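You operate a simulated robot arm through the tools that you are given. There is no shell and no other tool.

You are at the controls of a simulated robot arm. One attempt, no reset.

TASK
Clean the oil off the flat tray and bin the used cloth.
Fine: orange cloth, wetted in the blue dish; it goes into the red bin, lid shut. What is to be rubbed or washed off counts as gone when no trace of it is left.
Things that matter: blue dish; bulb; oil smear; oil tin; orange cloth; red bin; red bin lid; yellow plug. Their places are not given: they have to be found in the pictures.

It is judged by the outcome, as a careful person would: the job done as asked, and still so three seconds after it is handed in. It fails if anything else is knocked over, pushed out of place, dropped, spilled or broken. A push-on lid holds only when it is set on centred and level and pressed home; a screw cap is set on level and turned clockwise until tight. Flat cloth is picked up by pressing the open fingertips on it (5 to 10 N) and closing them slowly along it; thin cloth reads only 2 to 8 mm in the jaws.

THE ROBOT
A 6-joint arm with a two-finger gripper, fixed in place. Base frame: the origin is at the foot of the arm, x ahead of it, y to its left, z up; the work surface is at about z = 0.92. Lengths are in m, angles in degrees, forces in N, time in s.
Its first joint turns from -166.0 to 166.0 degrees. Payload 2.45 kg.
The TCP is the grasp point between the finger pads, 0.02 m short of the fingertips. In the tool frame z runs along the fingers and y along their closing line. The gripper opens to 0.14 m. The gripper's body begins 0.168 m behind the TCP.
Orientation is told as [roll, pitch, yaw] about the base's x, y, z axes, in that order, counted from this pose: with the fingers straight down and closing along the base's y, the tool's x points along the base's -x, its y along +y and its z along -z.

THE INTERFACE
- The arm moves only by the tool move_arm. Its argument "targets" is a list of rows, each an object of numbers (a shift or turn left out is 0, a gripper value left out holds the last): "tx", "ty", "tz": the shift along the tool's x, y, z in m; "wx", "wy", "wz": the turn, a rotation vector about the tool's x, y, z in degrees; "fingers": the opening, from 0 (shut) to 1 (fully open). In form: [{"tx": .., "ty": .., "tz": .., "wx": .., "wy": .., "wz": .., "fingers": ..}, ...]. A call has 1 to 20 rows; each row is the pose to reach, as a shift and turn from the pose commanded when the call began, along the tool's axes at that moment. Each row takes 0.2 s and may step no farther than 0.05 m and 8.6 degrees from the row before; otherwise, or with a gripper value out of range, the whole call is refused. Where a pose cannot be reached the arm comes as near as it can. A force on the tool above 90 N (or 10 N above the force at the start of the call, whichever is more), or a blocked arm, ends the call early, and 0.2 s more pass. Each finger travels about 0.045 m/s and halts on what it meets, pressing with about 33 N; the grip force reading is that of the motor and also rises with nothing between the fingers. The clock runs only during rows and for 0.2 s after the last one: add rows that repeat a pose to give the fingers time. The reply holds the time, the measured pose of the TCP, the force on the tool along the base axes, the opening and the grip force, in the units named above and with some noise, with the torque about the TCP (base axes, N m) and any sound that the robot's microphone picked up.
- Cameras (640 x 400 px; columns grow to the right, rows downward): "scene" is fixed at [0.3995, 0.6509, 1.3113]; the picture's right is [-0.40, -0.92, 0.00], its down [-0.70, 0.31, -0.64] and it looks along [0.59, -0.26, -0.77] (base axes); focal length 214 px, centre (320, 200). "wrist" rides on the gripper at [0.078, 0.011, -0.209] in the tool frame; the picture's right is [-0.14, 0.99, 0.00], its down [-0.92, -0.13, -0.37] and it looks along [-0.36, -0.05, 0.93] (tool axes); focal length 280 px, centre (320, 200).
- camera(camera): a new picture of that camera. No time passes.
- measure_at(camera, pixels): for up to 12 pixels [column, row] of the newest picture of that camera ("zoom" is the newest enlarged one), the place [x, y, z] in the base frame of the surface seen there, good to about 0.002 m. No time passes.
- zoom(camera, box): a new picture of the part [left, top, right, bottom] of that camera's present view, enlarged. No time passes.
- hand_in(): hands the job in; it is judged then, once.

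Open the gripper and draw the arm clear of the work before you hand the job in, unless the task says otherwise.

The tools are called after "Emit:" as a command line: name --argument value ..., lists and objects as JSON in quotes. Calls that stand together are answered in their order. move_arm: Moves the arm, as the interface text tells. Its arguments: {"type":"object","properties":{"targets":{"type":"array","items":{"type":"object","properties":{"tx":{"type":"number"},"ty":{"type":"number"},"tz":{"type":"number"},"wx":{"type":"number"},"wy":{"type":"number"},"wz":{"type":"number"},"fingers":{"type":"number"}}}}},"required":["targets"]} The other tools are called the same way: camera (camera) takes a picture; measure_at (camera, pixels) gives the place of the surface under pixels of a picture; zoom (camera, box) takes an enlarged picture of a part of a camera's view; hand_in () hands the job in.

At the start:

```text
time_s: 0.0
position: [0.6599, 0.2078, 1.2685]
tool_rot: [0.0, 0.0, -0.1]
ft_force: [-0.6, 0.1, -0.2]
torque: [-0.01, -0.02, 0.01]
finger_gap: 0.1401
grasp_force: 0.0
```

scene: 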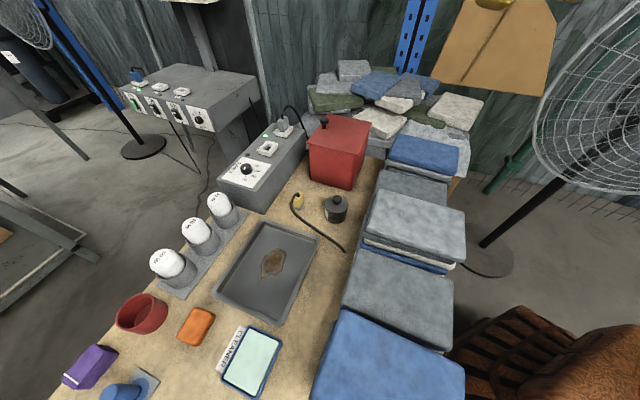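
wrist: 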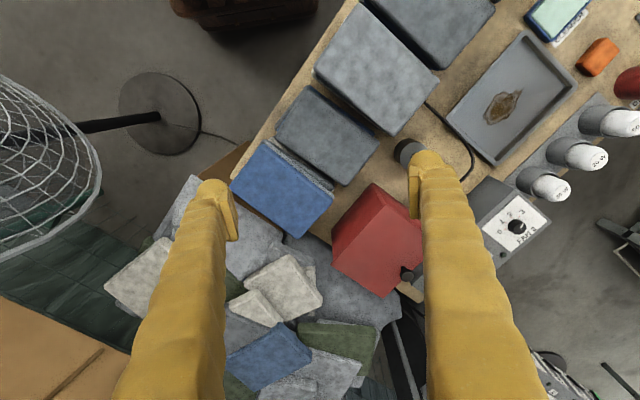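

I start by looking closer at the scene: the tray with the smear is around (270,265), the orange cloth at (197,325), the blue dish at (250,360), the red bin at (340,150). I take enlarged pictures.

Emit:
zoom --camera "scene" --box '[60, 280, 320, 400]'

Emit:
zoom --camera "scene" --box '[210, 90, 400, 210]'

Emit:
zoom --camera "scene" --box '[140, 180, 380, 330]'

```text
2.46 times, centred on (190, 340) of scene
```

zoom: 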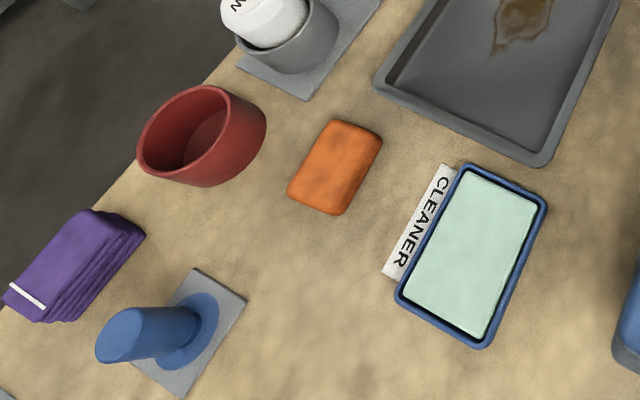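

```text
3.33 times, centred on (305, 150) of scene
```

zoom: 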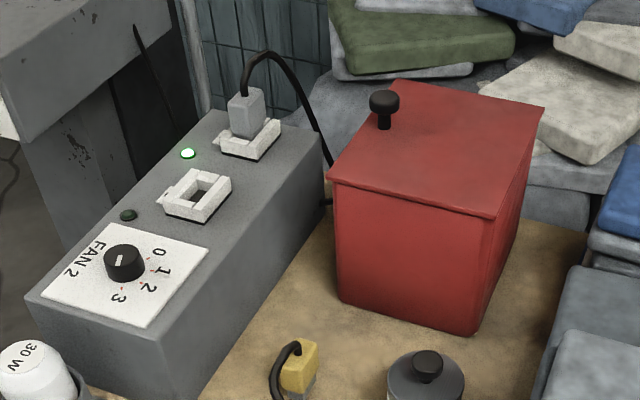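

```text
2.67 times, centred on (260, 255) of scene
```

zoom: 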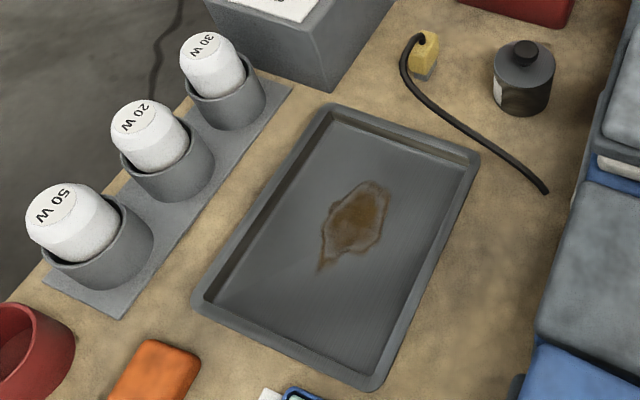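

The orange cloth is a small pad, the red bin has a lid with an off-centre knob (probably hinged on the opposite edge). I measure the places of all of these.

Emit:
measure_at --camera "scene" --pixels '[[197, 325], [182, 338], [212, 315], [197, 308], [190, 345], [205, 345], [250, 360], [255, 330], [282, 340], [222, 380], [250, 397], [224, 350]]'

Emit:
measure_at --camera "scene" --pixels '[[324, 122], [310, 144], [323, 117], [371, 121], [355, 153], [340, 135], [326, 129], [352, 186], [312, 178], [369, 150], [335, 196], [335, 210]]'

Emit:
measure_at --camera "scene" --pixels '[[264, 222], [318, 239], [214, 292], [278, 324], [273, 262], [273, 248], [284, 262], [261, 268], [259, 281], [285, 250], [296, 200], [343, 250]]'

```text
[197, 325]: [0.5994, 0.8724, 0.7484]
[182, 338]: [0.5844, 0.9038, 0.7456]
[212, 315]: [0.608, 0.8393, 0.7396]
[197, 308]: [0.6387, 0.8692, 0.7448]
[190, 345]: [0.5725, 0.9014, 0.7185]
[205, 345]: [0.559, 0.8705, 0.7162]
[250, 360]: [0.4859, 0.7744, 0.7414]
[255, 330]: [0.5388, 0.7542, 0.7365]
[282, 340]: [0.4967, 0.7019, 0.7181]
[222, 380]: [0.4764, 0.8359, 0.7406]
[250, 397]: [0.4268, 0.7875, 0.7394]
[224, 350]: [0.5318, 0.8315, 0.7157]
```

```text
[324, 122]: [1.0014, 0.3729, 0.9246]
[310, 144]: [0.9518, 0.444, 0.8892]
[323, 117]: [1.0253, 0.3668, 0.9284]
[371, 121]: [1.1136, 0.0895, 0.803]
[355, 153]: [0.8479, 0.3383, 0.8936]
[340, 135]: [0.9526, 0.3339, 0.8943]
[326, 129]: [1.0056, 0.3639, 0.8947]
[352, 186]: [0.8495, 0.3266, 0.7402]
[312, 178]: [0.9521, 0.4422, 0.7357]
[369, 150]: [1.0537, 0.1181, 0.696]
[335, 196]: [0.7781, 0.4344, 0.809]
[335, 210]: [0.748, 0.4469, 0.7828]
```

```text
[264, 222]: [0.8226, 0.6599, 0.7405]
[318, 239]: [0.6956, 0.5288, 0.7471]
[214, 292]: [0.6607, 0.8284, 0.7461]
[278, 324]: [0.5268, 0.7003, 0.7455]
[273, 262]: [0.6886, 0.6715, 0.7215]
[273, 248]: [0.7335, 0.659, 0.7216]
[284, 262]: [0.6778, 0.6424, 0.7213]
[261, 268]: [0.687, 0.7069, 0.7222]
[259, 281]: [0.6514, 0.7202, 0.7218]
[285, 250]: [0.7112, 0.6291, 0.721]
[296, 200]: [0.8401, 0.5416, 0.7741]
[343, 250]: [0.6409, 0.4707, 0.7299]
```

The scene readings put the table at z ≈ 0.72, which disagrees with the stated 0.92 – I check the same objects through the wrist camera.

Emit:
measure_at --camera "wrist" --pixels '[[502, 105], [524, 35], [575, 85], [450, 125], [495, 163], [597, 57], [560, 15], [408, 150], [408, 274], [390, 235], [470, 150], [630, 85]]'

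Emit:
zoom --camera "wrist" --box '[400, 0, 640, 150]'

Emit:
zoom --camera "wrist" --box '[300, 120, 560, 320]'

```text
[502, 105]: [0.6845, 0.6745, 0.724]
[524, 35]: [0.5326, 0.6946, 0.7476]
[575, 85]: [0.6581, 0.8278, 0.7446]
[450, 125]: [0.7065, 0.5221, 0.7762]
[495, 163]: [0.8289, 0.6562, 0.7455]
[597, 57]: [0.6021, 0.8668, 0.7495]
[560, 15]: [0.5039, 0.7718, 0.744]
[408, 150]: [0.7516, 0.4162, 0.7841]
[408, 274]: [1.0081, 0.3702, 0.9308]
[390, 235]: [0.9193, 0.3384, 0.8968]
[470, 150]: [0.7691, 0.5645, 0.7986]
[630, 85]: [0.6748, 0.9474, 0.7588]
```

```text
2.67 times, centred on (520, 75) of wrist
```

zoom: 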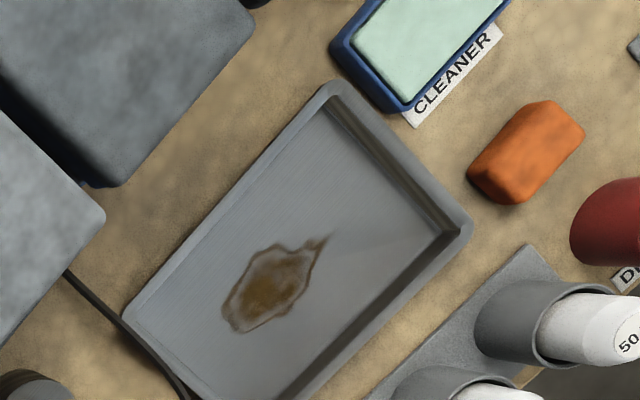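

```text
2.00 times, centred on (430, 220) of wrist
```

zoom: 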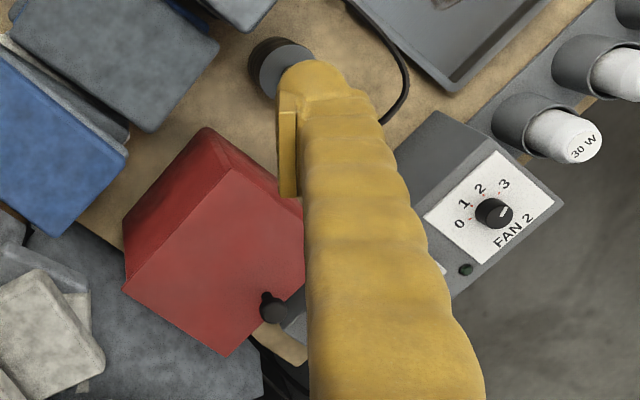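

Both cameras agree on the geometry (table about z 0.717), so I rely on the measurements. I zoom on the bin and measure lid corners, knob and body edges.

Emit:
zoom --camera "scene" --box '[280, 95, 400, 215]'

```text
3.33 times, centred on (340, 155) of scene
```

zoom: 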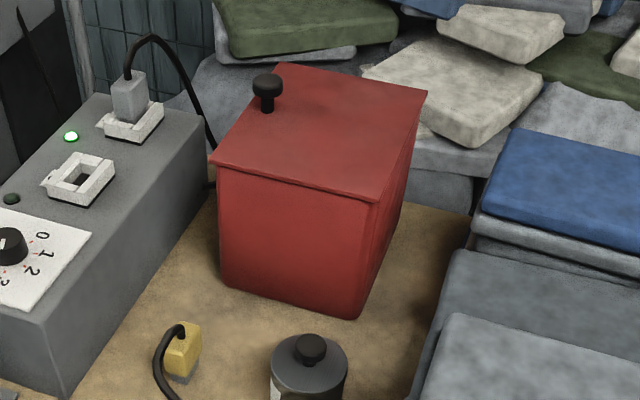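

Lid corners show at about (285,66), (424,93), (378,198), (214,160) and the knob at (267,85) in the zoom; I measure just inside them.

Emit:
measure_at --camera "zoom" --pixels '[[287, 68], [420, 96], [375, 195], [218, 160], [267, 82], [268, 106], [260, 110], [330, 120], [358, 312], [228, 280], [310, 345], [185, 345]]'

Emit:
measure_at --camera "scene" --pixels '[[300, 290], [330, 260], [230, 340], [160, 380], [310, 220], [349, 215], [240, 190], [262, 150], [300, 115], [222, 196], [195, 224], [167, 255]]'

```text
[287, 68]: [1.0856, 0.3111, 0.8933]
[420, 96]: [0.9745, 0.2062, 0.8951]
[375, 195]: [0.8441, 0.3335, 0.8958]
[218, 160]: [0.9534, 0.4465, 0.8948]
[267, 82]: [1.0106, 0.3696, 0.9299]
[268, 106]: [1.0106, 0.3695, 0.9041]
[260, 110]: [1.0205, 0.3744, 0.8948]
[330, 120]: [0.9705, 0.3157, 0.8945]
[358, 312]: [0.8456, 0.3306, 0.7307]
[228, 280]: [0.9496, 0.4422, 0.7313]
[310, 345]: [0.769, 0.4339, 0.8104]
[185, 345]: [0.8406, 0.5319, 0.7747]
```

```text
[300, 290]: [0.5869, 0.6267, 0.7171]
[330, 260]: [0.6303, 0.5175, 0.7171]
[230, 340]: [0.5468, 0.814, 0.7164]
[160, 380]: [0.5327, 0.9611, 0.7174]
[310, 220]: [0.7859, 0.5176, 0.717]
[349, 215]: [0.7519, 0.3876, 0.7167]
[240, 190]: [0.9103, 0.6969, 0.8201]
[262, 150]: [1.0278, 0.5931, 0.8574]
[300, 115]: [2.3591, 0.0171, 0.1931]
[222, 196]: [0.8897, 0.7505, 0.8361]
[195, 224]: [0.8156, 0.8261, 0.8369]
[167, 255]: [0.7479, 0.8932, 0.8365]
```

The lid is a 0.19 × 0.155 m plate with the knob at the middle of its far-left edge. Now I zoom on the cloth and the dish for exact outlines.

Emit:
zoom --camera "scene" --box '[160, 290, 240, 350]'

```text
6.67 times, centred on (200, 320) of scene
```

zoom: 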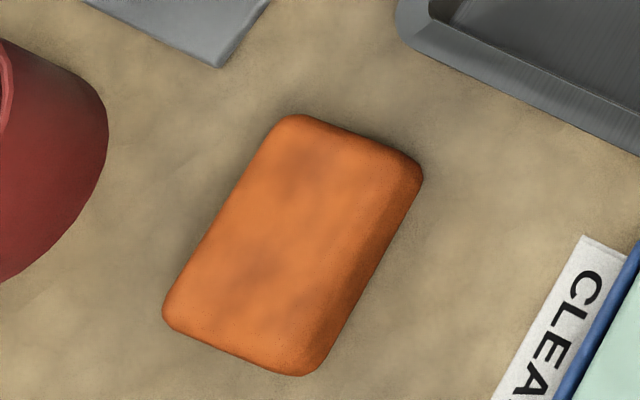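

The cloth is a rounded pad with corners at about (288,120), (415,165), (310,370), (172,310); I measure those and the table around it.

Emit:
measure_at --camera "zoom" --pixels '[[288, 122], [395, 165], [290, 360], [178, 305], [280, 240], [325, 365], [420, 185], [370, 265], [240, 200], [350, 150], [120, 250], [440, 300]]'

Emit:
zoom --camera "scene" --box '[200, 310, 300, 400]'

```text
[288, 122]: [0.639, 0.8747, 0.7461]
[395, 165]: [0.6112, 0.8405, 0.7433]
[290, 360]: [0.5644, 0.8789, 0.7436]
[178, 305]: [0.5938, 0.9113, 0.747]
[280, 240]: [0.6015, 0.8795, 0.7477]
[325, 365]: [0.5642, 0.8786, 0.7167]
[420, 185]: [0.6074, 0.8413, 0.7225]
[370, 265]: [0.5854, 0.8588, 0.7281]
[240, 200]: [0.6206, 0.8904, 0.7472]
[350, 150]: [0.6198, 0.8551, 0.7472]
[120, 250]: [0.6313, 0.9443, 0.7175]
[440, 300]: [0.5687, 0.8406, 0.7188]
```

```text
4.44 times, centred on (250, 355) of scene
```

zoom: 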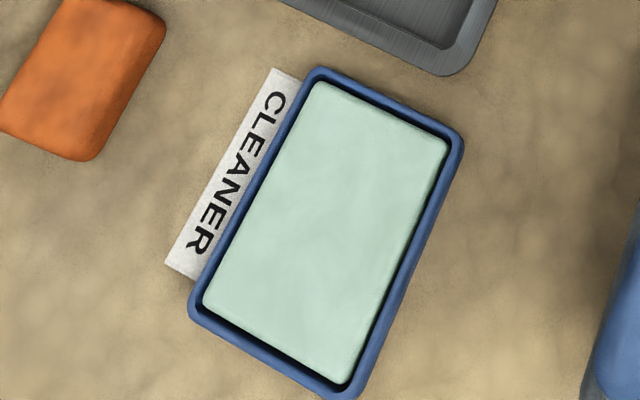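

Now I measure the dish rim and liquid.

Emit:
measure_at --camera "zoom" --pixels '[[318, 72], [456, 137], [343, 392], [195, 305], [325, 90], [440, 145], [345, 375], [210, 300], [320, 230], [315, 80], [205, 312], [450, 145]]'

Emit:
zoom --camera "wrist" --box '[500, 0, 640, 100]'

```text
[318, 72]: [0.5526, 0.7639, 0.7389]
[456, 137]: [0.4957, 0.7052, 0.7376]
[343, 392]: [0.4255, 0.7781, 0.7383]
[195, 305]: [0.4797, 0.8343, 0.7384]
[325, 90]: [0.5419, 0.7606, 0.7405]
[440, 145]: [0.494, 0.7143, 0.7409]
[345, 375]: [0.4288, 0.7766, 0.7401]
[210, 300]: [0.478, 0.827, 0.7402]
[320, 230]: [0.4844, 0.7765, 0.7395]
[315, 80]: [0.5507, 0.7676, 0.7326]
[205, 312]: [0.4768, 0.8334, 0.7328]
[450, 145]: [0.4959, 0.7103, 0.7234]
```

```text
4.00 times, centred on (570, 50) of wrist
```

zoom: 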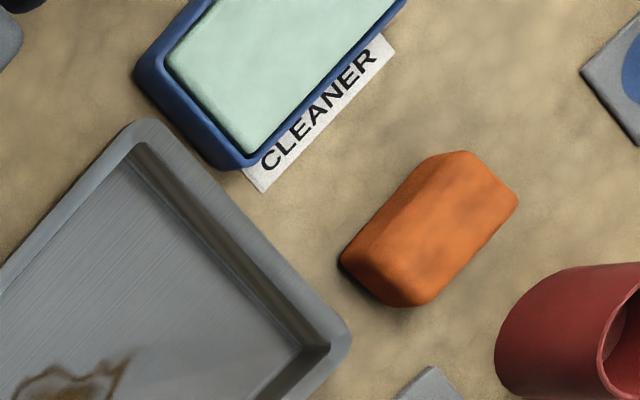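

The mint pad in the dish is flush with the rim (z 0.740) and the cloth is centred at about (0.6015, 0.876), 0.046 m wide along the 50° direction. I raise nothing further but travel at height toward the cloth, turning the closing line to 50°, to see whether that spot is in reach.

Emit:
move_arm --targets '[{"tx": 0.004, "ty": 0.047, "tz": 0.005, "wz": 3}, {"tx": 0.008, "ty": 0.094, "tz": 0.01, "wz": 6}, {"tx": 0.012, "ty": 0.141, "tz": 0.015, "wz": 9}, {"tx": 0.016, "ty": 0.188, "tz": 0.02, "wz": 12}, {"tx": 0.02, "ty": 0.235, "tz": 0.025, "wz": 15}, {"tx": 0.024, "ty": 0.282, "tz": 0.03, "wz": 18}, {"tx": 0.028, "ty": 0.329, "tz": 0.035, "wz": 21}, {"tx": 0.032, "ty": 0.376, "tz": 0.04, "wz": 24}, {"tx": 0.036, "ty": 0.423, "tz": 0.045, "wz": 27}]'

```text
time_s: 2.0
position: [0.6254, 0.6315, 1.2243]
tool_rot: [-0.1, 0.0, -27.1]
ft_force: [-0.2, 0.1, 0.6]
torque: [0.03, -0.04, -0.01]
finger_gap: 0.1398
grasp_force: 0.0
```

The motion follows well. I continue above the cloth down to about z 1.05, finishing the turn to 40°.

Emit:
move_arm --targets '[{"tx": 0.019, "ty": 0.0295, "tz": 0.025, "wz": 2}, {"tx": 0.038, "ty": 0.059, "tz": 0.05, "wz": 4}, {"tx": 0.057, "ty": 0.0885, "tz": 0.075, "wz": 6}, {"tx": 0.076, "ty": 0.118, "tz": 0.1, "wz": 8}, {"tx": 0.095, "ty": 0.1475, "tz": 0.125, "wz": 10}, {"tx": 0.114, "ty": 0.177, "tz": 0.15, "wz": 12}, {"tx": 0.1327, "ty": 0.2067, "tz": 0.174, "wz": 13, "fingers": 0.55}, {"tx": 0.1327, "ty": 0.2067, "tz": 0.174, "wz": 13, "fingers": 0.55}, {"tx": 0.1327, "ty": 0.2067, "tz": 0.174, "wz": 13, "fingers": 0.55}, {"tx": 0.1327, "ty": 0.2067, "tz": 0.174, "wz": 13, "fingers": 0.55}]'

Emit:
camera --camera "wrist"

Emit:
camera --camera "scene"

```text
time_s: 4.2
position: [0.6, 0.8759, 1.048]
tool_rot: [0.0, 0.0, -39.9]
ft_force: [0.0, 0.1, 0.1]
torque: [0.0, 0.0, 0.02]
finger_gap: 0.0774
grasp_force: 0.0
```

```text
taken
```

wrist: 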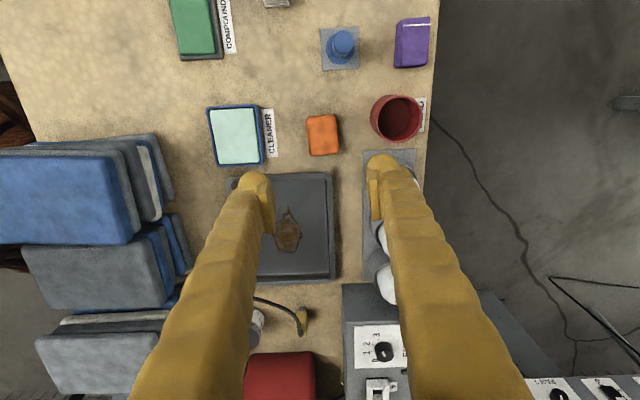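

```text
taken
```

scene: 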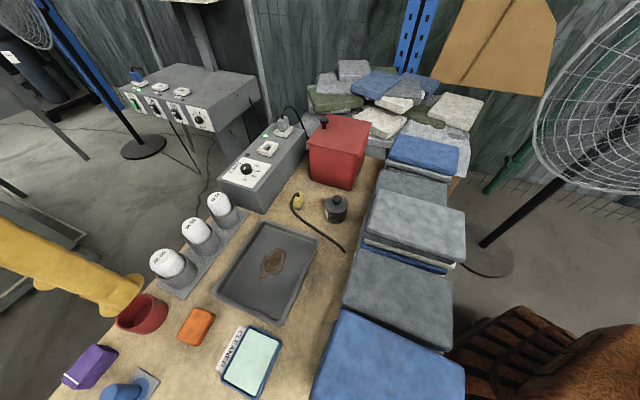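

The pad sits right under the TCP line (wrist pixel (323,135)) and the reach is fine. I measure the pad and the cup next to it once more from here.

Emit:
zoom --camera "wrist" --box '[260, 80, 440, 190]'

```text
3.56 times, centred on (350, 135) of wrist
```

zoom: 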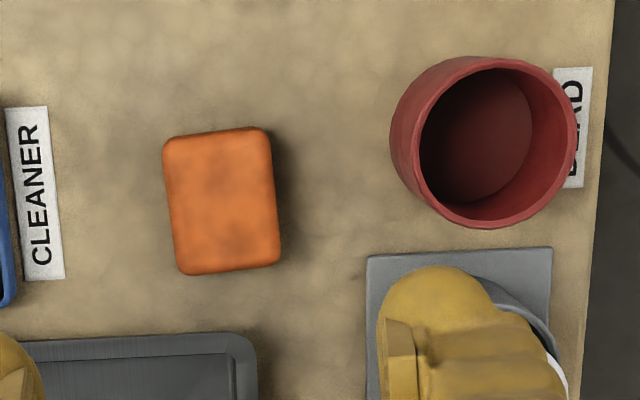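

The red cup carries a "DEAD" label (for bulbs), so the lidded box is the bin. I measure pad edges and cup edge.

Emit:
measure_at --camera "zoom" --pixels '[[170, 200], [270, 200], [215, 135], [228, 266], [172, 145], [262, 135], [272, 260], [188, 268], [222, 200], [395, 145], [390, 180], [330, 200]]'

```text
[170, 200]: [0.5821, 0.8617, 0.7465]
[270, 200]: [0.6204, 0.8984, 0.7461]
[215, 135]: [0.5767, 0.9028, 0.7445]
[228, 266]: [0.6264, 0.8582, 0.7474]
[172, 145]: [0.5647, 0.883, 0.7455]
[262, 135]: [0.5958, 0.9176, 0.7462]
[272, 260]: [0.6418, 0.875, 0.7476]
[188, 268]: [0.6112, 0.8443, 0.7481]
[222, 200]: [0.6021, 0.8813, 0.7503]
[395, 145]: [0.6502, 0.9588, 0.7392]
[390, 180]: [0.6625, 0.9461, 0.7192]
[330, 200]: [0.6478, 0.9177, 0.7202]
```

The pad centre is (0.6035, 0.880) with its short side along 47°. I correct the turn by 3°, shift 5 mm and descend to about z 0.76.

Emit:
move_arm --targets '[{"ty": 0.0054, "tz": 0.045, "wz": 3}, {"ty": 0.0054, "tz": 0.09, "wz": 3}, {"ty": 0.0054, "tz": 0.135, "wz": 3}, {"ty": 0.0054, "tz": 0.18, "wz": 3}, {"ty": 0.0054, "tz": 0.22, "wz": 3}, {"ty": 0.0054, "tz": 0.25, "wz": 3}, {"ty": 0.0054, "tz": 0.27, "wz": 3}, {"ty": 0.0054, "tz": 0.283, "wz": 3}]'

Emit:
camera --camera "wrist"

Emit:
camera --camera "scene"

```text
time_s: 6.0
position: [0.6019, 0.8805, 0.7652]
tool_rot: [0.0, 0.0, -43.0]
ft_force: [0.3, -0.4, 0.0]
torque: [-0.02, -0.01, 0.0]
finger_gap: 0.077
grasp_force: 0.1
```

```text
taken
```

wrist: 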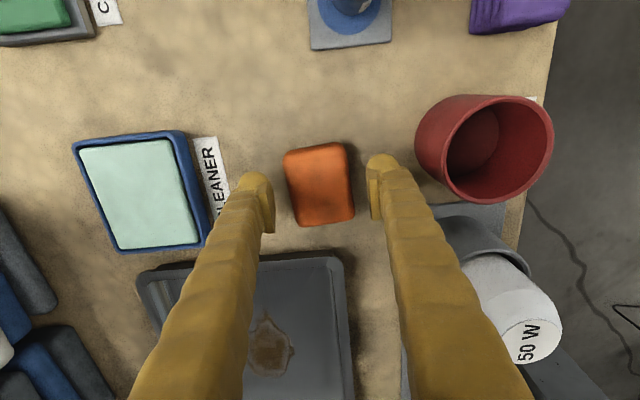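

```text
taken
```

scene: 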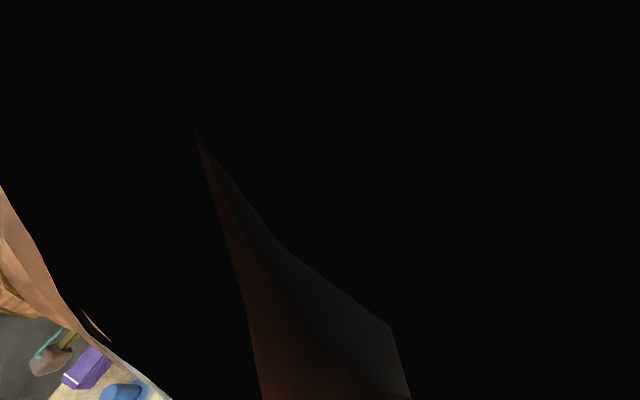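

The pad is centred between the fingertips in the wrist view ((285–353) between (272, 372)). I go down another 16 mm (tips about 12 mm above the table) and close slowly.

Emit:
move_arm --targets '[{"tz": 0.008}, {"tz": 0.0162}, {"tz": 0.0162, "fingers": 0.45}, {"tz": 0.0162, "fingers": 0.38}, {"tz": 0.0162, "fingers": 0.33}, {"tz": 0.0162, "fingers": 0.29}, {"tz": 0.0162, "fingers": 0.25}, {"tz": 0.0162, "fingers": 0.22}, {"tz": 0.0162, "fingers": 0.2}, {"tz": 0.0162, "fingers": 0.2}]'

Emit:
camera --camera "wrist"

```text
time_s: 8.2
position: [0.6038, 0.8802, 0.7489]
tool_rot: [0.0, 0.0, -43.0]
ft_force: [-0.3, -0.2, 2.2]
torque: [0.05, -0.04, 0.07]
finger_gap: 0.0538
grasp_force: 33.3
```

```text
taken
```

wrist: 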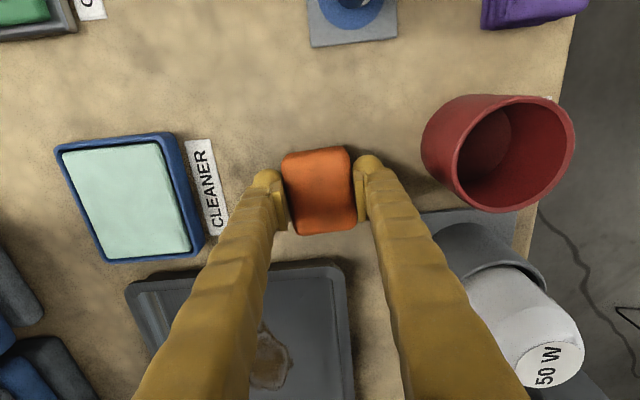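

The grip is good (0.054 m, 33 N), but the bin lid has to be opened with a free gripper, and an oily cloth should not be put down on the table. So I release the cloth where it lies, rise and deal with the bin first.

Emit:
move_arm --targets '[{"fingers": 0.45}, {"fingers": 0.55}, {"fingers": 0.55}, {"tz": -0.03}, {"tz": -0.075}, {"tz": -0.12}, {"tz": -0.165}, {"tz": -0.21}, {"tz": -0.255}, {"tz": -0.3}, {"tz": -0.345}, {"tz": -0.39}]'

Emit:
camera --camera "wrist"

```text
time_s: 10.8
position: [0.6046, 0.8796, 1.139]
tool_rot: [-0.1, -0.1, -43.0]
ft_force: [0.4, -0.2, 0.2]
torque: [-0.03, 0.03, 0.02]
finger_gap: 0.0772
grasp_force: 0.1
```

```text
taken
```

wrist: 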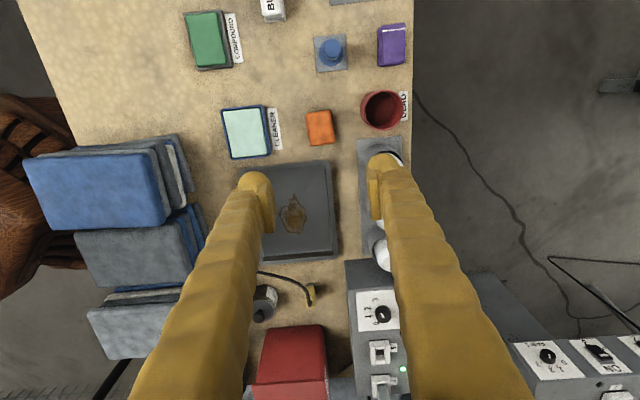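

The cloth lies unmoved. I swing over at height toward (0.78, 0.30), turning back to yaw 0, to view the bin's near side for a hinge.

Emit:
move_arm --targets '[{"tx": -0.0403, "ty": -0.0234, "tz": -0.0046, "wz": -3.3}, {"tx": -0.0806, "ty": -0.0468, "tz": -0.0092, "wz": -6.6}, {"tx": -0.1209, "ty": -0.0702, "tz": -0.0138, "wz": -9.9}, {"tx": -0.1612, "ty": -0.0936, "tz": -0.0184, "wz": -13.2}, {"tx": -0.2015, "ty": -0.117, "tz": -0.023, "wz": -16.5}, {"tx": -0.2418, "ty": -0.1404, "tz": -0.0276, "wz": -19.8}, {"tx": -0.2821, "ty": -0.1638, "tz": -0.0322, "wz": -23.1}, {"tx": -0.3224, "ty": -0.1872, "tz": -0.0368, "wz": -26.4}, {"tx": -0.3627, "ty": -0.2106, "tz": -0.0414, "wz": -29.7}, {"tx": -0.403, "ty": -0.234, "tz": -0.046, "wz": -33}, {"tx": -0.4433, "ty": -0.2574, "tz": -0.0506, "wz": -36.3}, {"tx": -0.4836, "ty": -0.2808, "tz": -0.0552, "wz": -39.6}, {"tx": -0.5236, "ty": -0.3046, "tz": -0.06, "wz": -43}]'

Emit:
camera --camera "wrist"

Emit:
camera --camera "scene"

```text
time_s: 13.6
position: [0.7791, 0.3011, 1.1999]
tool_rot: [0.0, 0.0, 0.2]
ft_force: [0.3, 0.2, 0.0]
torque: [0.01, -0.02, 0.03]
finger_gap: 0.0768
grasp_force: 0.1
```

```text
taken
```

wrist: 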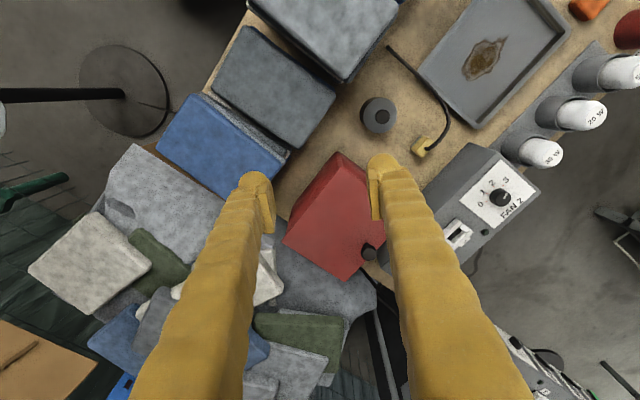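

```text
taken
```

scene: 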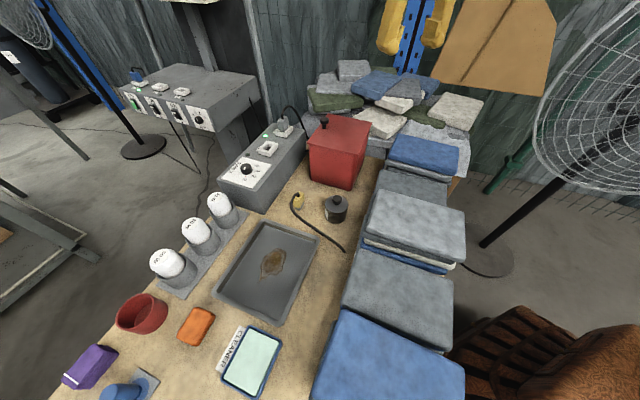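

The bin is at (330,220) in the wrist view; I zoom on it to look for the hinge.

Emit:
zoom --camera "wrist" --box '[260, 140, 420, 300]'

```text
2.50 times, centred on (340, 220) of wrist
```

zoom: 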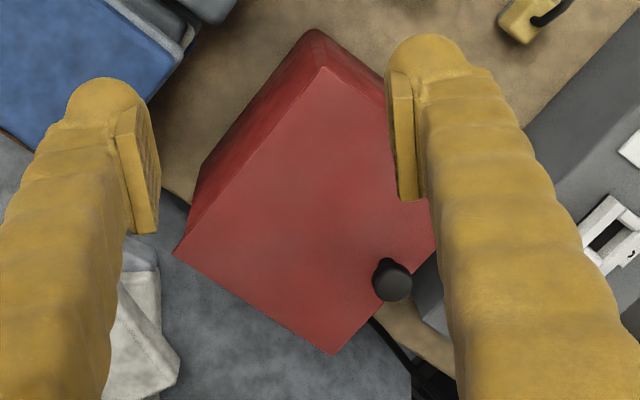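

No hinge hardware shows from here; I take a stronger enlargement of the lid edges from the scene camera.

Emit:
zoom --camera "scene" --box '[300, 105, 380, 195]'

Emit:
zoom --camera "scene" --box '[335, 110, 375, 160]'

```text
4.44 times, centred on (340, 150) of scene
```

zoom: 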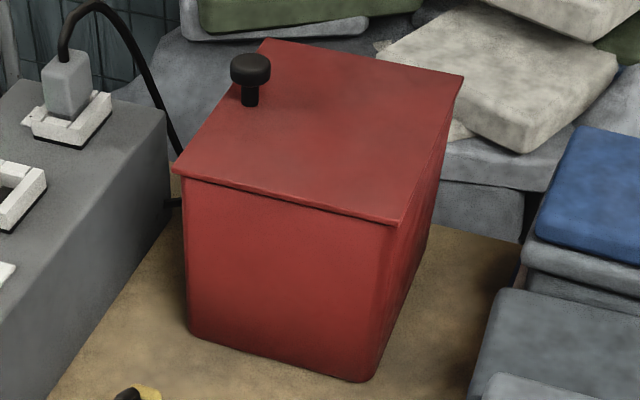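

```text
8.00 times, centred on (355, 135) of scene
```

zoom: 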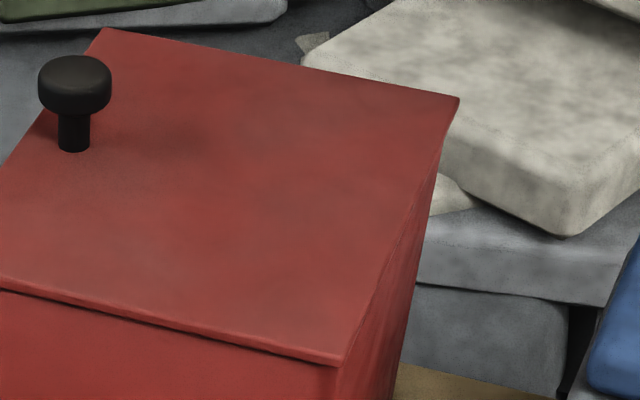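

The lid overhangs the body on two sides and is flush on the side facing the arm's foot, so it should be hinged there (line through about (0.974,0.206)–(0.844,0.334)) with the knob opposite. I measure the knob, the cable and plug behind it, and the towel stacks in front of the hinge.

Emit:
measure_at --camera "zoom" --pixels '[[75, 62], [42, 85], [108, 85], [75, 98], [75, 120], [75, 148], [60, 135], [88, 135], [75, 85], [106, 30], [452, 100], [335, 355]]'

Emit:
measure_at --camera "scene" --pixels '[[283, 125], [284, 108], [298, 112], [307, 135], [281, 132], [425, 150], [412, 185], [415, 215], [395, 270], [390, 150], [380, 135], [440, 110]]'

Emit:
measure_at --camera "wrist" --pixels '[[370, 250], [361, 250], [375, 260], [362, 241], [340, 170], [331, 153], [290, 240], [335, 280], [210, 140], [260, 80], [130, 200], [310, 280]]'

```text
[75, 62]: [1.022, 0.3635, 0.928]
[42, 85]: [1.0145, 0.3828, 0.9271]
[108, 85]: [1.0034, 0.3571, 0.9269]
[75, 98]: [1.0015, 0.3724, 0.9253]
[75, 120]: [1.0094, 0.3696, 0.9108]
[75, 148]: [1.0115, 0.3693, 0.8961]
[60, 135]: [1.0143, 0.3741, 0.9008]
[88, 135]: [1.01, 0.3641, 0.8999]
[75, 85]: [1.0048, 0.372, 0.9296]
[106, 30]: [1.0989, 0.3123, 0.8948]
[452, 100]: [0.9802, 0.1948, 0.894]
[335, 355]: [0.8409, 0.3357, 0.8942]
```

```text
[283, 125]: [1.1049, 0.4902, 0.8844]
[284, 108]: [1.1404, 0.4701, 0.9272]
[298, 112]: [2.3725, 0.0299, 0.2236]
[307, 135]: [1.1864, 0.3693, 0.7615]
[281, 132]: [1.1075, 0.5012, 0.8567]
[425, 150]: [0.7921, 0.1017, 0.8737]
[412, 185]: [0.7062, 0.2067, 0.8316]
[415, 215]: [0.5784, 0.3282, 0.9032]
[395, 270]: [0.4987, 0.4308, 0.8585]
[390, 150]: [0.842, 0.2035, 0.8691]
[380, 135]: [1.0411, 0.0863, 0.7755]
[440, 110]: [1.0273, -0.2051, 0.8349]
```

```text
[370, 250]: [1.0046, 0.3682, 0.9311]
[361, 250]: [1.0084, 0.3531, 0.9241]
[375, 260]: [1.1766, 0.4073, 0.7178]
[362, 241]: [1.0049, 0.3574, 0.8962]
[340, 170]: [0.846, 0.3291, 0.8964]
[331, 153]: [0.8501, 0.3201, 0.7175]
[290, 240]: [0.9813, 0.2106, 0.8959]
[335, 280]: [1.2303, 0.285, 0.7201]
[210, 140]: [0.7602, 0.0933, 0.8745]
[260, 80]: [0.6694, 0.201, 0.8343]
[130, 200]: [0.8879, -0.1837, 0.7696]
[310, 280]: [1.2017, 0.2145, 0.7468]
```

The knob head is about 0.028 m wide, centred near (1.013, 0.3675), z 0.912–0.931. I turn to yaw 45° (closing line along the hinge) and move above it at z ≈ 1.03.

Emit:
move_arm --targets '[{"tx": -0.033, "ty": 0.0095, "tz": 0.024, "wz": -6.4}, {"tx": -0.067, "ty": 0.019, "tz": 0.048, "wz": -12.8}, {"tx": -0.1, "ty": 0.0285, "tz": 0.072, "wz": -19.2}, {"tx": -0.134, "ty": 0.038, "tz": 0.096, "wz": -25.6}, {"tx": -0.167, "ty": 0.0475, "tz": 0.12, "wz": -32}, {"tx": -0.2, "ty": 0.057, "tz": 0.145, "wz": -38.4}, {"tx": -0.234, "ty": 0.0664, "tz": 0.17, "wz": -44.8}]'

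Emit:
camera --camera "wrist"

Emit:
camera --camera "scene"

```text
time_s: 15.2
position: [1.0111, 0.3661, 1.0326]
tool_rot: [0.0, -0.1, 44.9]
ft_force: [-0.3, -0.3, 0.2]
torque: [0.0, -0.04, -0.01]
finger_gap: 0.077
grasp_force: 0.1
```

```text
taken
```

wrist: 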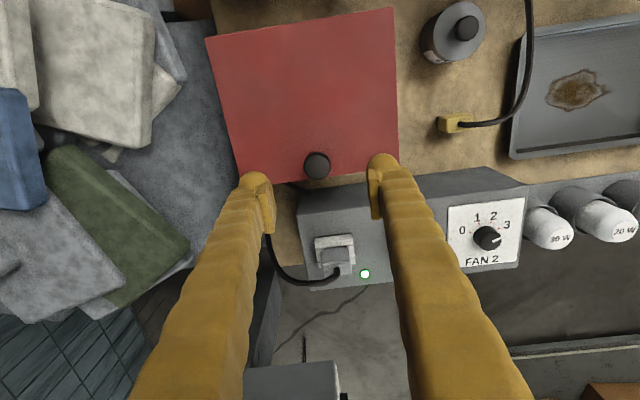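

```text
taken
```

scene: 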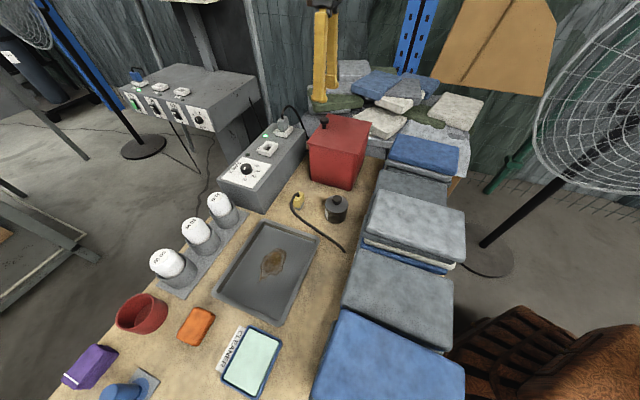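

The knob is under the TCP at (317,165). I measure the knob head and lid edges from here for the last alignment.

Emit:
zoom --camera "wrist" --box '[270, 125, 370, 195]'

```text
5.71 times, centred on (320, 160) of wrist
```

zoom: 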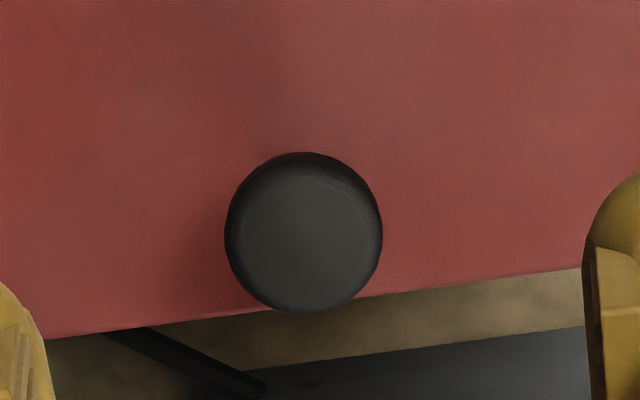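

Emit:
measure_at --camera "zoom" --pixels '[[308, 240], [232, 238], [375, 238], [303, 170], [303, 308], [60, 330], [550, 265], [300, 100], [100, 100], [550, 100]]'

Emit:
measure_at --camera "wrist" --pixels '[[210, 42], [388, 12], [394, 150], [242, 180], [300, 30], [300, 20], [230, 140], [397, 100], [335, 250], [290, 275], [350, 190], [330, 235]]'

```text
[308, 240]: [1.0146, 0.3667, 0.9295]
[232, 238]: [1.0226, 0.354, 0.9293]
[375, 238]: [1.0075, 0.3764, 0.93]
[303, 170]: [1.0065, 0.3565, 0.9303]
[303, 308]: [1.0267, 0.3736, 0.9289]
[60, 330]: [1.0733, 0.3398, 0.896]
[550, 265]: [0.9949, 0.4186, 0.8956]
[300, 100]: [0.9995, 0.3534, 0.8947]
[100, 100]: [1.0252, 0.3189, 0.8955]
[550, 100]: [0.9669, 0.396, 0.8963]
```

```text
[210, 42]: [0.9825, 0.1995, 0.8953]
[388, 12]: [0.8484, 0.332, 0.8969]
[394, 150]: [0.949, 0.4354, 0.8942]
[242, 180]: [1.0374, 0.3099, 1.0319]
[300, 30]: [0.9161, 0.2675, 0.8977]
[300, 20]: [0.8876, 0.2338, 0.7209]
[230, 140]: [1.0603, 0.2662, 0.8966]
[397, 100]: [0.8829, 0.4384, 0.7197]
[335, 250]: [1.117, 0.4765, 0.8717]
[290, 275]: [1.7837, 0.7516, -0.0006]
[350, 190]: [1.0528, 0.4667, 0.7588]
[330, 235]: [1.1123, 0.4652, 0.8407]
```

The knob head centre is (1.0155, 0.3655) with the TCP 3 mm off along the closing line. I correct that and descend so the tips reach just to the underside of the knob head.

Emit:
move_arm --targets '[{"ty": -0.003, "tz": 0.02}, {"ty": -0.003, "tz": 0.05}, {"ty": -0.003, "tz": 0.075}, {"ty": -0.003, "tz": 0.09}, {"ty": -0.003, "tz": 0.097}, {"ty": -0.003, "tz": 0.097, "fingers": 0.4}, {"ty": -0.003, "tz": 0.097, "fingers": 0.3}, {"ty": -0.003, "tz": 0.097, "fingers": 0.25}, {"ty": -0.003, "tz": 0.097, "fingers": 0.23}]'

Emit:
camera --camera "wrist"

Emit:
zoom --camera "scene" --box '[280, 80, 400, 200]'

```text
time_s: 17.2
position: [1.014, 0.3638, 0.9324]
tool_rot: [0.0, 0.0, 44.8]
ft_force: [-0.1, 1.1, -0.1]
torque: [0.03, 0.02, -0.04]
finger_gap: 0.0321
grasp_force: 0.0
```

```text
taken
```

wrist: 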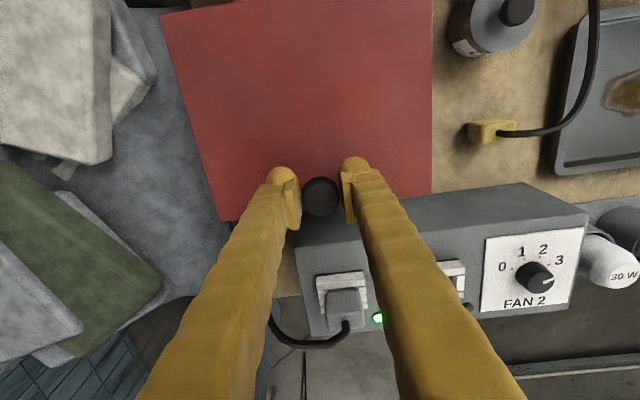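

```text
3.33 times, centred on (340, 140) of scene
```

zoom: 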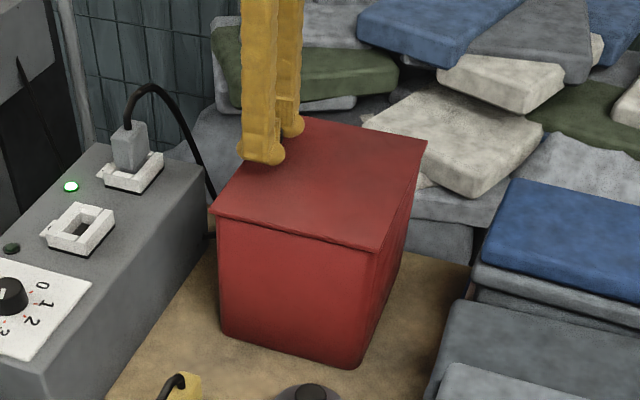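

The knob sits centred between the fingertips. I close gently on it.

Emit:
move_arm --targets '[{"fingers": 0.21}, {"fingers": 0.2}, {"fingers": 0.19}, {"fingers": 0.18}, {"fingers": 0.17}]'

```text
time_s: 18.4
position: [1.0137, 0.3632, 0.9333]
tool_rot: [0.0, 0.0, 44.8]
ft_force: [2.1, -2.3, 0.8]
torque: [-0.04, 0.02, 0.0]
finger_gap: 0.0308
grasp_force: 45.2
```

Grip is firm (gap 0.031). I try a first 10° of opening along the expected hinge arc, tilting the tool with the lid, and watch the forces.

Emit:
move_arm --targets '[{"tx": 0.0012, "tz": -0.0036, "wy": -1.5}, {"tx": 0.0024, "tz": -0.0073, "wy": -3}, {"tx": 0.0038, "tz": -0.0108, "wy": -4.5}, {"tx": 0.0053, "tz": -0.0144, "wy": -6}, {"tx": 0.0074, "tz": -0.019, "wy": -8}, {"tx": 0.0096, "tz": -0.0237, "wy": -10}]'

Emit:
zoom --camera "scene" --box '[280, 80, 400, 200]'

```text
time_s: 19.8
position: [1.0068, 0.3589, 0.9575]
tool_rot: [0.0, -10.1, 44.8]
ft_force: [28.8, -6.4, 5.5]
torque: [-0.14, -0.27, -0.15]
finger_gap: 0.0305
grasp_force: 45.8
```

```text
3.33 times, centred on (340, 140) of scene
```

zoom: 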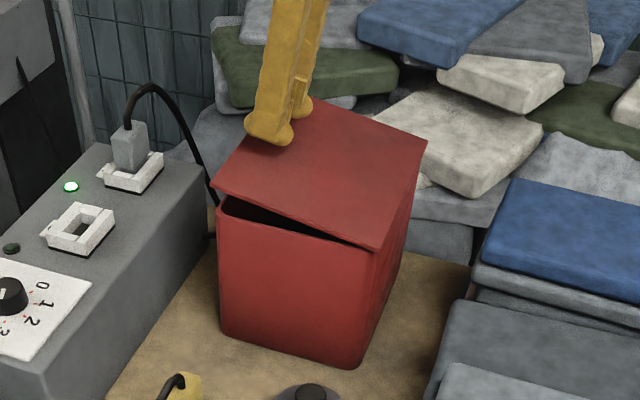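

The lid swings up as hinged. The force reading (28.8, -6.4, 5.5) says I am pressing a little inward and sideways, so I ease by 1 mm outward and 1 mm along −y of the tool and read again.

Emit:
move_arm --targets '[{"tx": -0.0005, "ty": -0.0005}, {"tx": -0.001, "ty": -0.001}]'

```text
time_s: 20.4
position: [1.0066, 0.3571, 0.9576]
tool_rot: [0.0, -10.0, 44.8]
ft_force: [10.2, -3.0, 10.3]
torque: [-0.88, 0.73, -0.04]
finger_gap: 0.0306
grasp_force: 45.4
```

Forces dropped a lot; I ease a little further in the same directions and raise slightly.

Emit:
move_arm --targets '[{"tx": -0.0003, "ty": -0.0006, "tz": -0.0005}, {"tx": -0.0004, "ty": -0.0008, "tz": -0.001}]'

```text
time_s: 21.0
position: [1.008, 0.3568, 0.9579]
tool_rot: [0.1, -9.8, 44.9]
ft_force: [-12.5, -1.4, -4.0]
torque: [-0.12, 0.23, 0.08]
finger_gap: 0.0306
grasp_force: 44.6
```

Slight overshoot the other way; stiffness is roughly 20 N/mm, so I now know the hinge better (at about lid height). I continue the arc by another 8° with that correction.

Emit:
move_arm --targets '[{"tx": 0.0017, "ty": 0.0003, "tz": -0.0047, "wy": -2}, {"tx": 0.0032, "ty": 0.0003, "tz": -0.0097, "wy": -4}, {"tx": 0.005, "ty": 0.0003, "tz": -0.0146, "wy": -6}, {"tx": 0.0069, "ty": 0.0003, "tz": -0.0194, "wy": -8}]'

```text
time_s: 22.0
position: [1.0007, 0.3504, 0.9758]
tool_rot: [0.0, -17.9, 44.8]
ft_force: [-27.5, -5.6, -13.9]
torque: [-0.25, 0.33, 0.04]
finger_gap: 0.0304
grasp_force: 45.9
```

The lid is pulling the tool inward now (about 26 N along tool x, 15 N along tool y); I yield 1.2 mm and 0.7 mm that way.

Emit:
move_arm --targets '[{"tx": 0.0006, "ty": 0.0004, "tz": 0.0002}, {"tx": 0.0012, "ty": 0.0007, "tz": 0.0003}]'

```text
time_s: 22.6
position: [1.0002, 0.3503, 0.976]
tool_rot: [0.0, -18.1, 44.7]
ft_force: [-16.5, -1.9, -3.8]
torque: [-0.35, 0.54, 0.08]
finger_gap: 0.0306
grasp_force: 45.2
```

Still about 13 N inward and 10 N sideways; the original hinge estimate fits best overall. I fold 1 mm more of correction in and advance another 8°.

Emit:
move_arm --targets '[{"tx": 0.001, "ty": 0.001}, {"tx": 0.0026, "ty": 0.001, "tz": -0.0049, "wy": -2}, {"tx": 0.0045, "ty": 0.001, "tz": -0.0098, "wy": -4}, {"tx": 0.0064, "ty": 0.001, "tz": -0.0146, "wy": -6}, {"tx": 0.0086, "ty": 0.001, "tz": -0.0193, "wy": -8}]'

Emit:
zoom --camera "scene" --box '[270, 60, 410, 200]'

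```text
time_s: 23.8
position: [0.9912, 0.3401, 0.9917]
tool_rot: [0.0, -26.1, 44.8]
ft_force: [33.4, 5.0, 21.4]
torque: [0.02, -0.3, -0.1]
finger_gap: 0.0306
grasp_force: 45.8
```

```text
2.86 times, centred on (340, 130) of scene
```

zoom: 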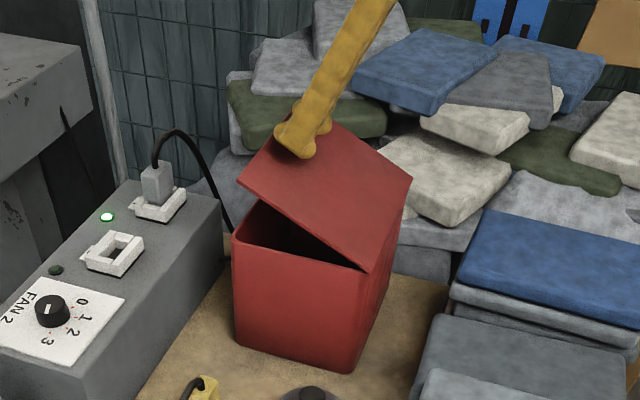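

The lid is about 26° up and the bin has not moved. The force has swung to the other sign (about −34 N tool x), so I ease back 1.3 mm and read.

Emit:
move_arm --targets '[{"tx": -0.0007, "ty": -0.0004, "tz": -0.0001}, {"tx": -0.0013, "ty": -0.0008, "tz": -0.0003}]'

```text
time_s: 24.4
position: [0.9913, 0.3405, 0.992]
tool_rot: [0.0, -26.0, 44.8]
ft_force: [27.7, 0.8, 15.5]
torque: [-0.07, -0.22, -0.14]
finger_gap: 0.0305
grasp_force: 45.1
```

It falls slowly with the easing; I ease further.

Emit:
move_arm --targets '[{"tx": -0.0008, "ty": -0.0008, "tz": -0.0002}, {"tx": -0.0016, "ty": -0.0016, "tz": -0.0004}]'

```text
time_s: 25.0
position: [0.9918, 0.34, 0.9906]
tool_rot: [0.1, -25.8, 44.8]
ft_force: [-1.8, 2.1, 7.1]
torque: [-0.62, 0.66, 0.06]
finger_gap: 0.0305
grasp_force: 45.1
```

Force is nearly zero now. I advance another 8°.

Emit:
move_arm --targets '[{"tx": 0.0015, "tz": -0.0049, "wy": -2}, {"tx": 0.0031, "tz": -0.0098, "wy": -4}, {"tx": 0.005, "tz": -0.0146, "wy": -6}, {"tx": 0.007, "tz": -0.0194, "wy": -8}]'

```text
time_s: 26.0
position: [0.9815, 0.3316, 1.0061]
tool_rot: [0.0, -33.8, 44.8]
ft_force: [-25.5, 10.0, -9.3]
torque: [-0.07, 0.41, 0.17]
finger_gap: 0.0307
grasp_force: 45.2
```

Mostly a sideways load now (about 25 N along tool y); I yield 1.5 mm that way and 0.7 mm inward, then look.

Emit:
move_arm --targets '[{"tx": 0.0004, "ty": 0.0008}, {"tx": 0.0007, "ty": 0.0015}]'

```text
time_s: 26.6
position: [0.9816, 0.3313, 1.0056]
tool_rot: [0.0, -34.0, 44.8]
ft_force: [-16.6, 5.1, -18.3]
torque: [0.62, -0.56, 0.16]
finger_gap: 0.0306
grasp_force: 45.9
```

I fold a further ~1 mm of correction in and go on another 8°.

Emit:
move_arm --targets '[{"tx": 0.0008, "ty": 0.001, "tz": 0.0006}, {"tx": 0.0023, "ty": 0.001, "tz": -0.0043, "wy": -2}, {"tx": 0.004, "ty": 0.001, "tz": -0.0092, "wy": -4}, {"tx": 0.0059, "ty": 0.001, "tz": -0.014, "wy": -6}, {"tx": 0.0079, "ty": 0.001, "tz": -0.0188, "wy": -8}]'

Emit:
zoom --camera "scene" --box '[270, 60, 410, 200]'

```text
time_s: 27.8
position: [0.9691, 0.3186, 1.0195]
tool_rot: [-0.1, -42.2, 44.8]
ft_force: [12.0, -4.0, 11.5]
torque: [-0.2, 0.17, -0.1]
finger_gap: 0.0307
grasp_force: 45.3
```

```text
2.86 times, centred on (340, 130) of scene
```

zoom: 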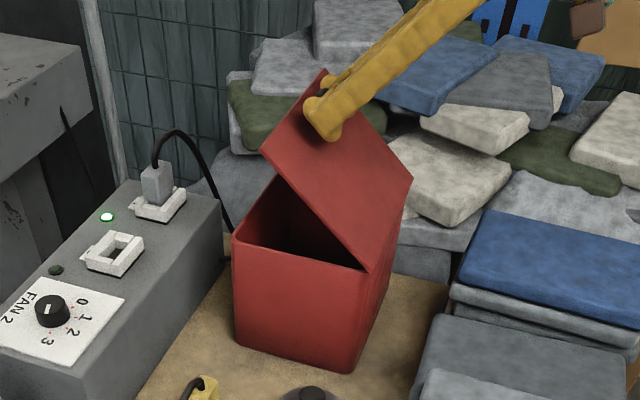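

The lid is now about 42° up and loads are small. I continue with a 10° step.

Emit:
move_arm --targets '[{"tx": -0.0004, "ty": -0.0005, "tz": -0.0002}, {"tx": 0.0014, "ty": -0.0005, "tz": -0.0063, "wy": -2.5}, {"tx": 0.0036, "ty": -0.0005, "tz": -0.0124, "wy": -5}, {"tx": 0.0061, "ty": -0.0005, "tz": -0.0184, "wy": -7.5}, {"tx": 0.0088, "ty": -0.0005, "tz": -0.0242, "wy": -10}]'

```text
time_s: 29.0
position: [0.9541, 0.3031, 1.0309]
tool_rot: [0.0, -52.2, 44.8]
ft_force: [22.7, -5.0, 28.2]
torque: [-0.16, -0.04, -0.16]
finger_gap: 0.0305
grasp_force: 44.7
```

I ease 1.5 mm back along tool x and 1 mm along −y, then advance another 10°.

Emit:
move_arm --targets '[{"tx": -0.001, "ty": -0.0006, "tz": -0.0002}, {"tx": -0.0018, "ty": -0.0012, "tz": -0.0004}, {"tx": 0.0001, "ty": -0.0012, "tz": -0.0065, "wy": -2.5}, {"tx": 0.0022, "ty": -0.0012, "tz": -0.0126, "wy": -5}, {"tx": 0.0046, "ty": -0.0012, "tz": -0.0186, "wy": -7.5}, {"tx": 0.0072, "ty": -0.0012, "tz": -0.0244, "wy": -10}]'

Emit:
zoom --camera "scene" --box '[270, 60, 410, 200]'

```text
time_s: 30.4
position: [0.9365, 0.2863, 1.0385]
tool_rot: [0.0, -61.9, 44.7]
ft_force: [5.9, -6.8, 9.5]
torque: [-0.29, 0.29, -0.08]
finger_gap: 0.0305
grasp_force: 44.7
```

```text
2.86 times, centred on (340, 130) of scene
```

zoom: 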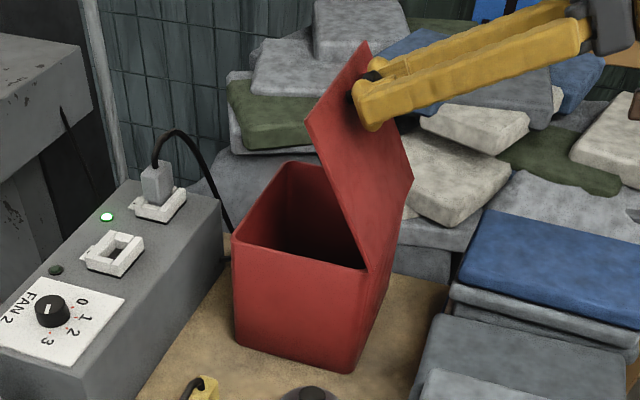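

About 62° now with small loads. Next 10°.

Emit:
move_arm --targets '[{"tx": 0.0015, "ty": -0.0005, "tz": -0.0062, "wy": -2.5}, {"tx": 0.0035, "ty": -0.0005, "tz": -0.0124, "wy": -5}, {"tx": 0.0059, "ty": -0.0005, "tz": -0.0184, "wy": -7.5}, {"tx": 0.0085, "ty": -0.0005, "tz": -0.0242, "wy": -10}]'

```text
time_s: 31.4
position: [0.9186, 0.2698, 1.0426]
tool_rot: [0.0, -72.0, 44.8]
ft_force: [-5.9, 6.0, 1.6]
torque: [0.03, 0.03, 0.07]
finger_gap: 0.0303
grasp_force: 45.0
```

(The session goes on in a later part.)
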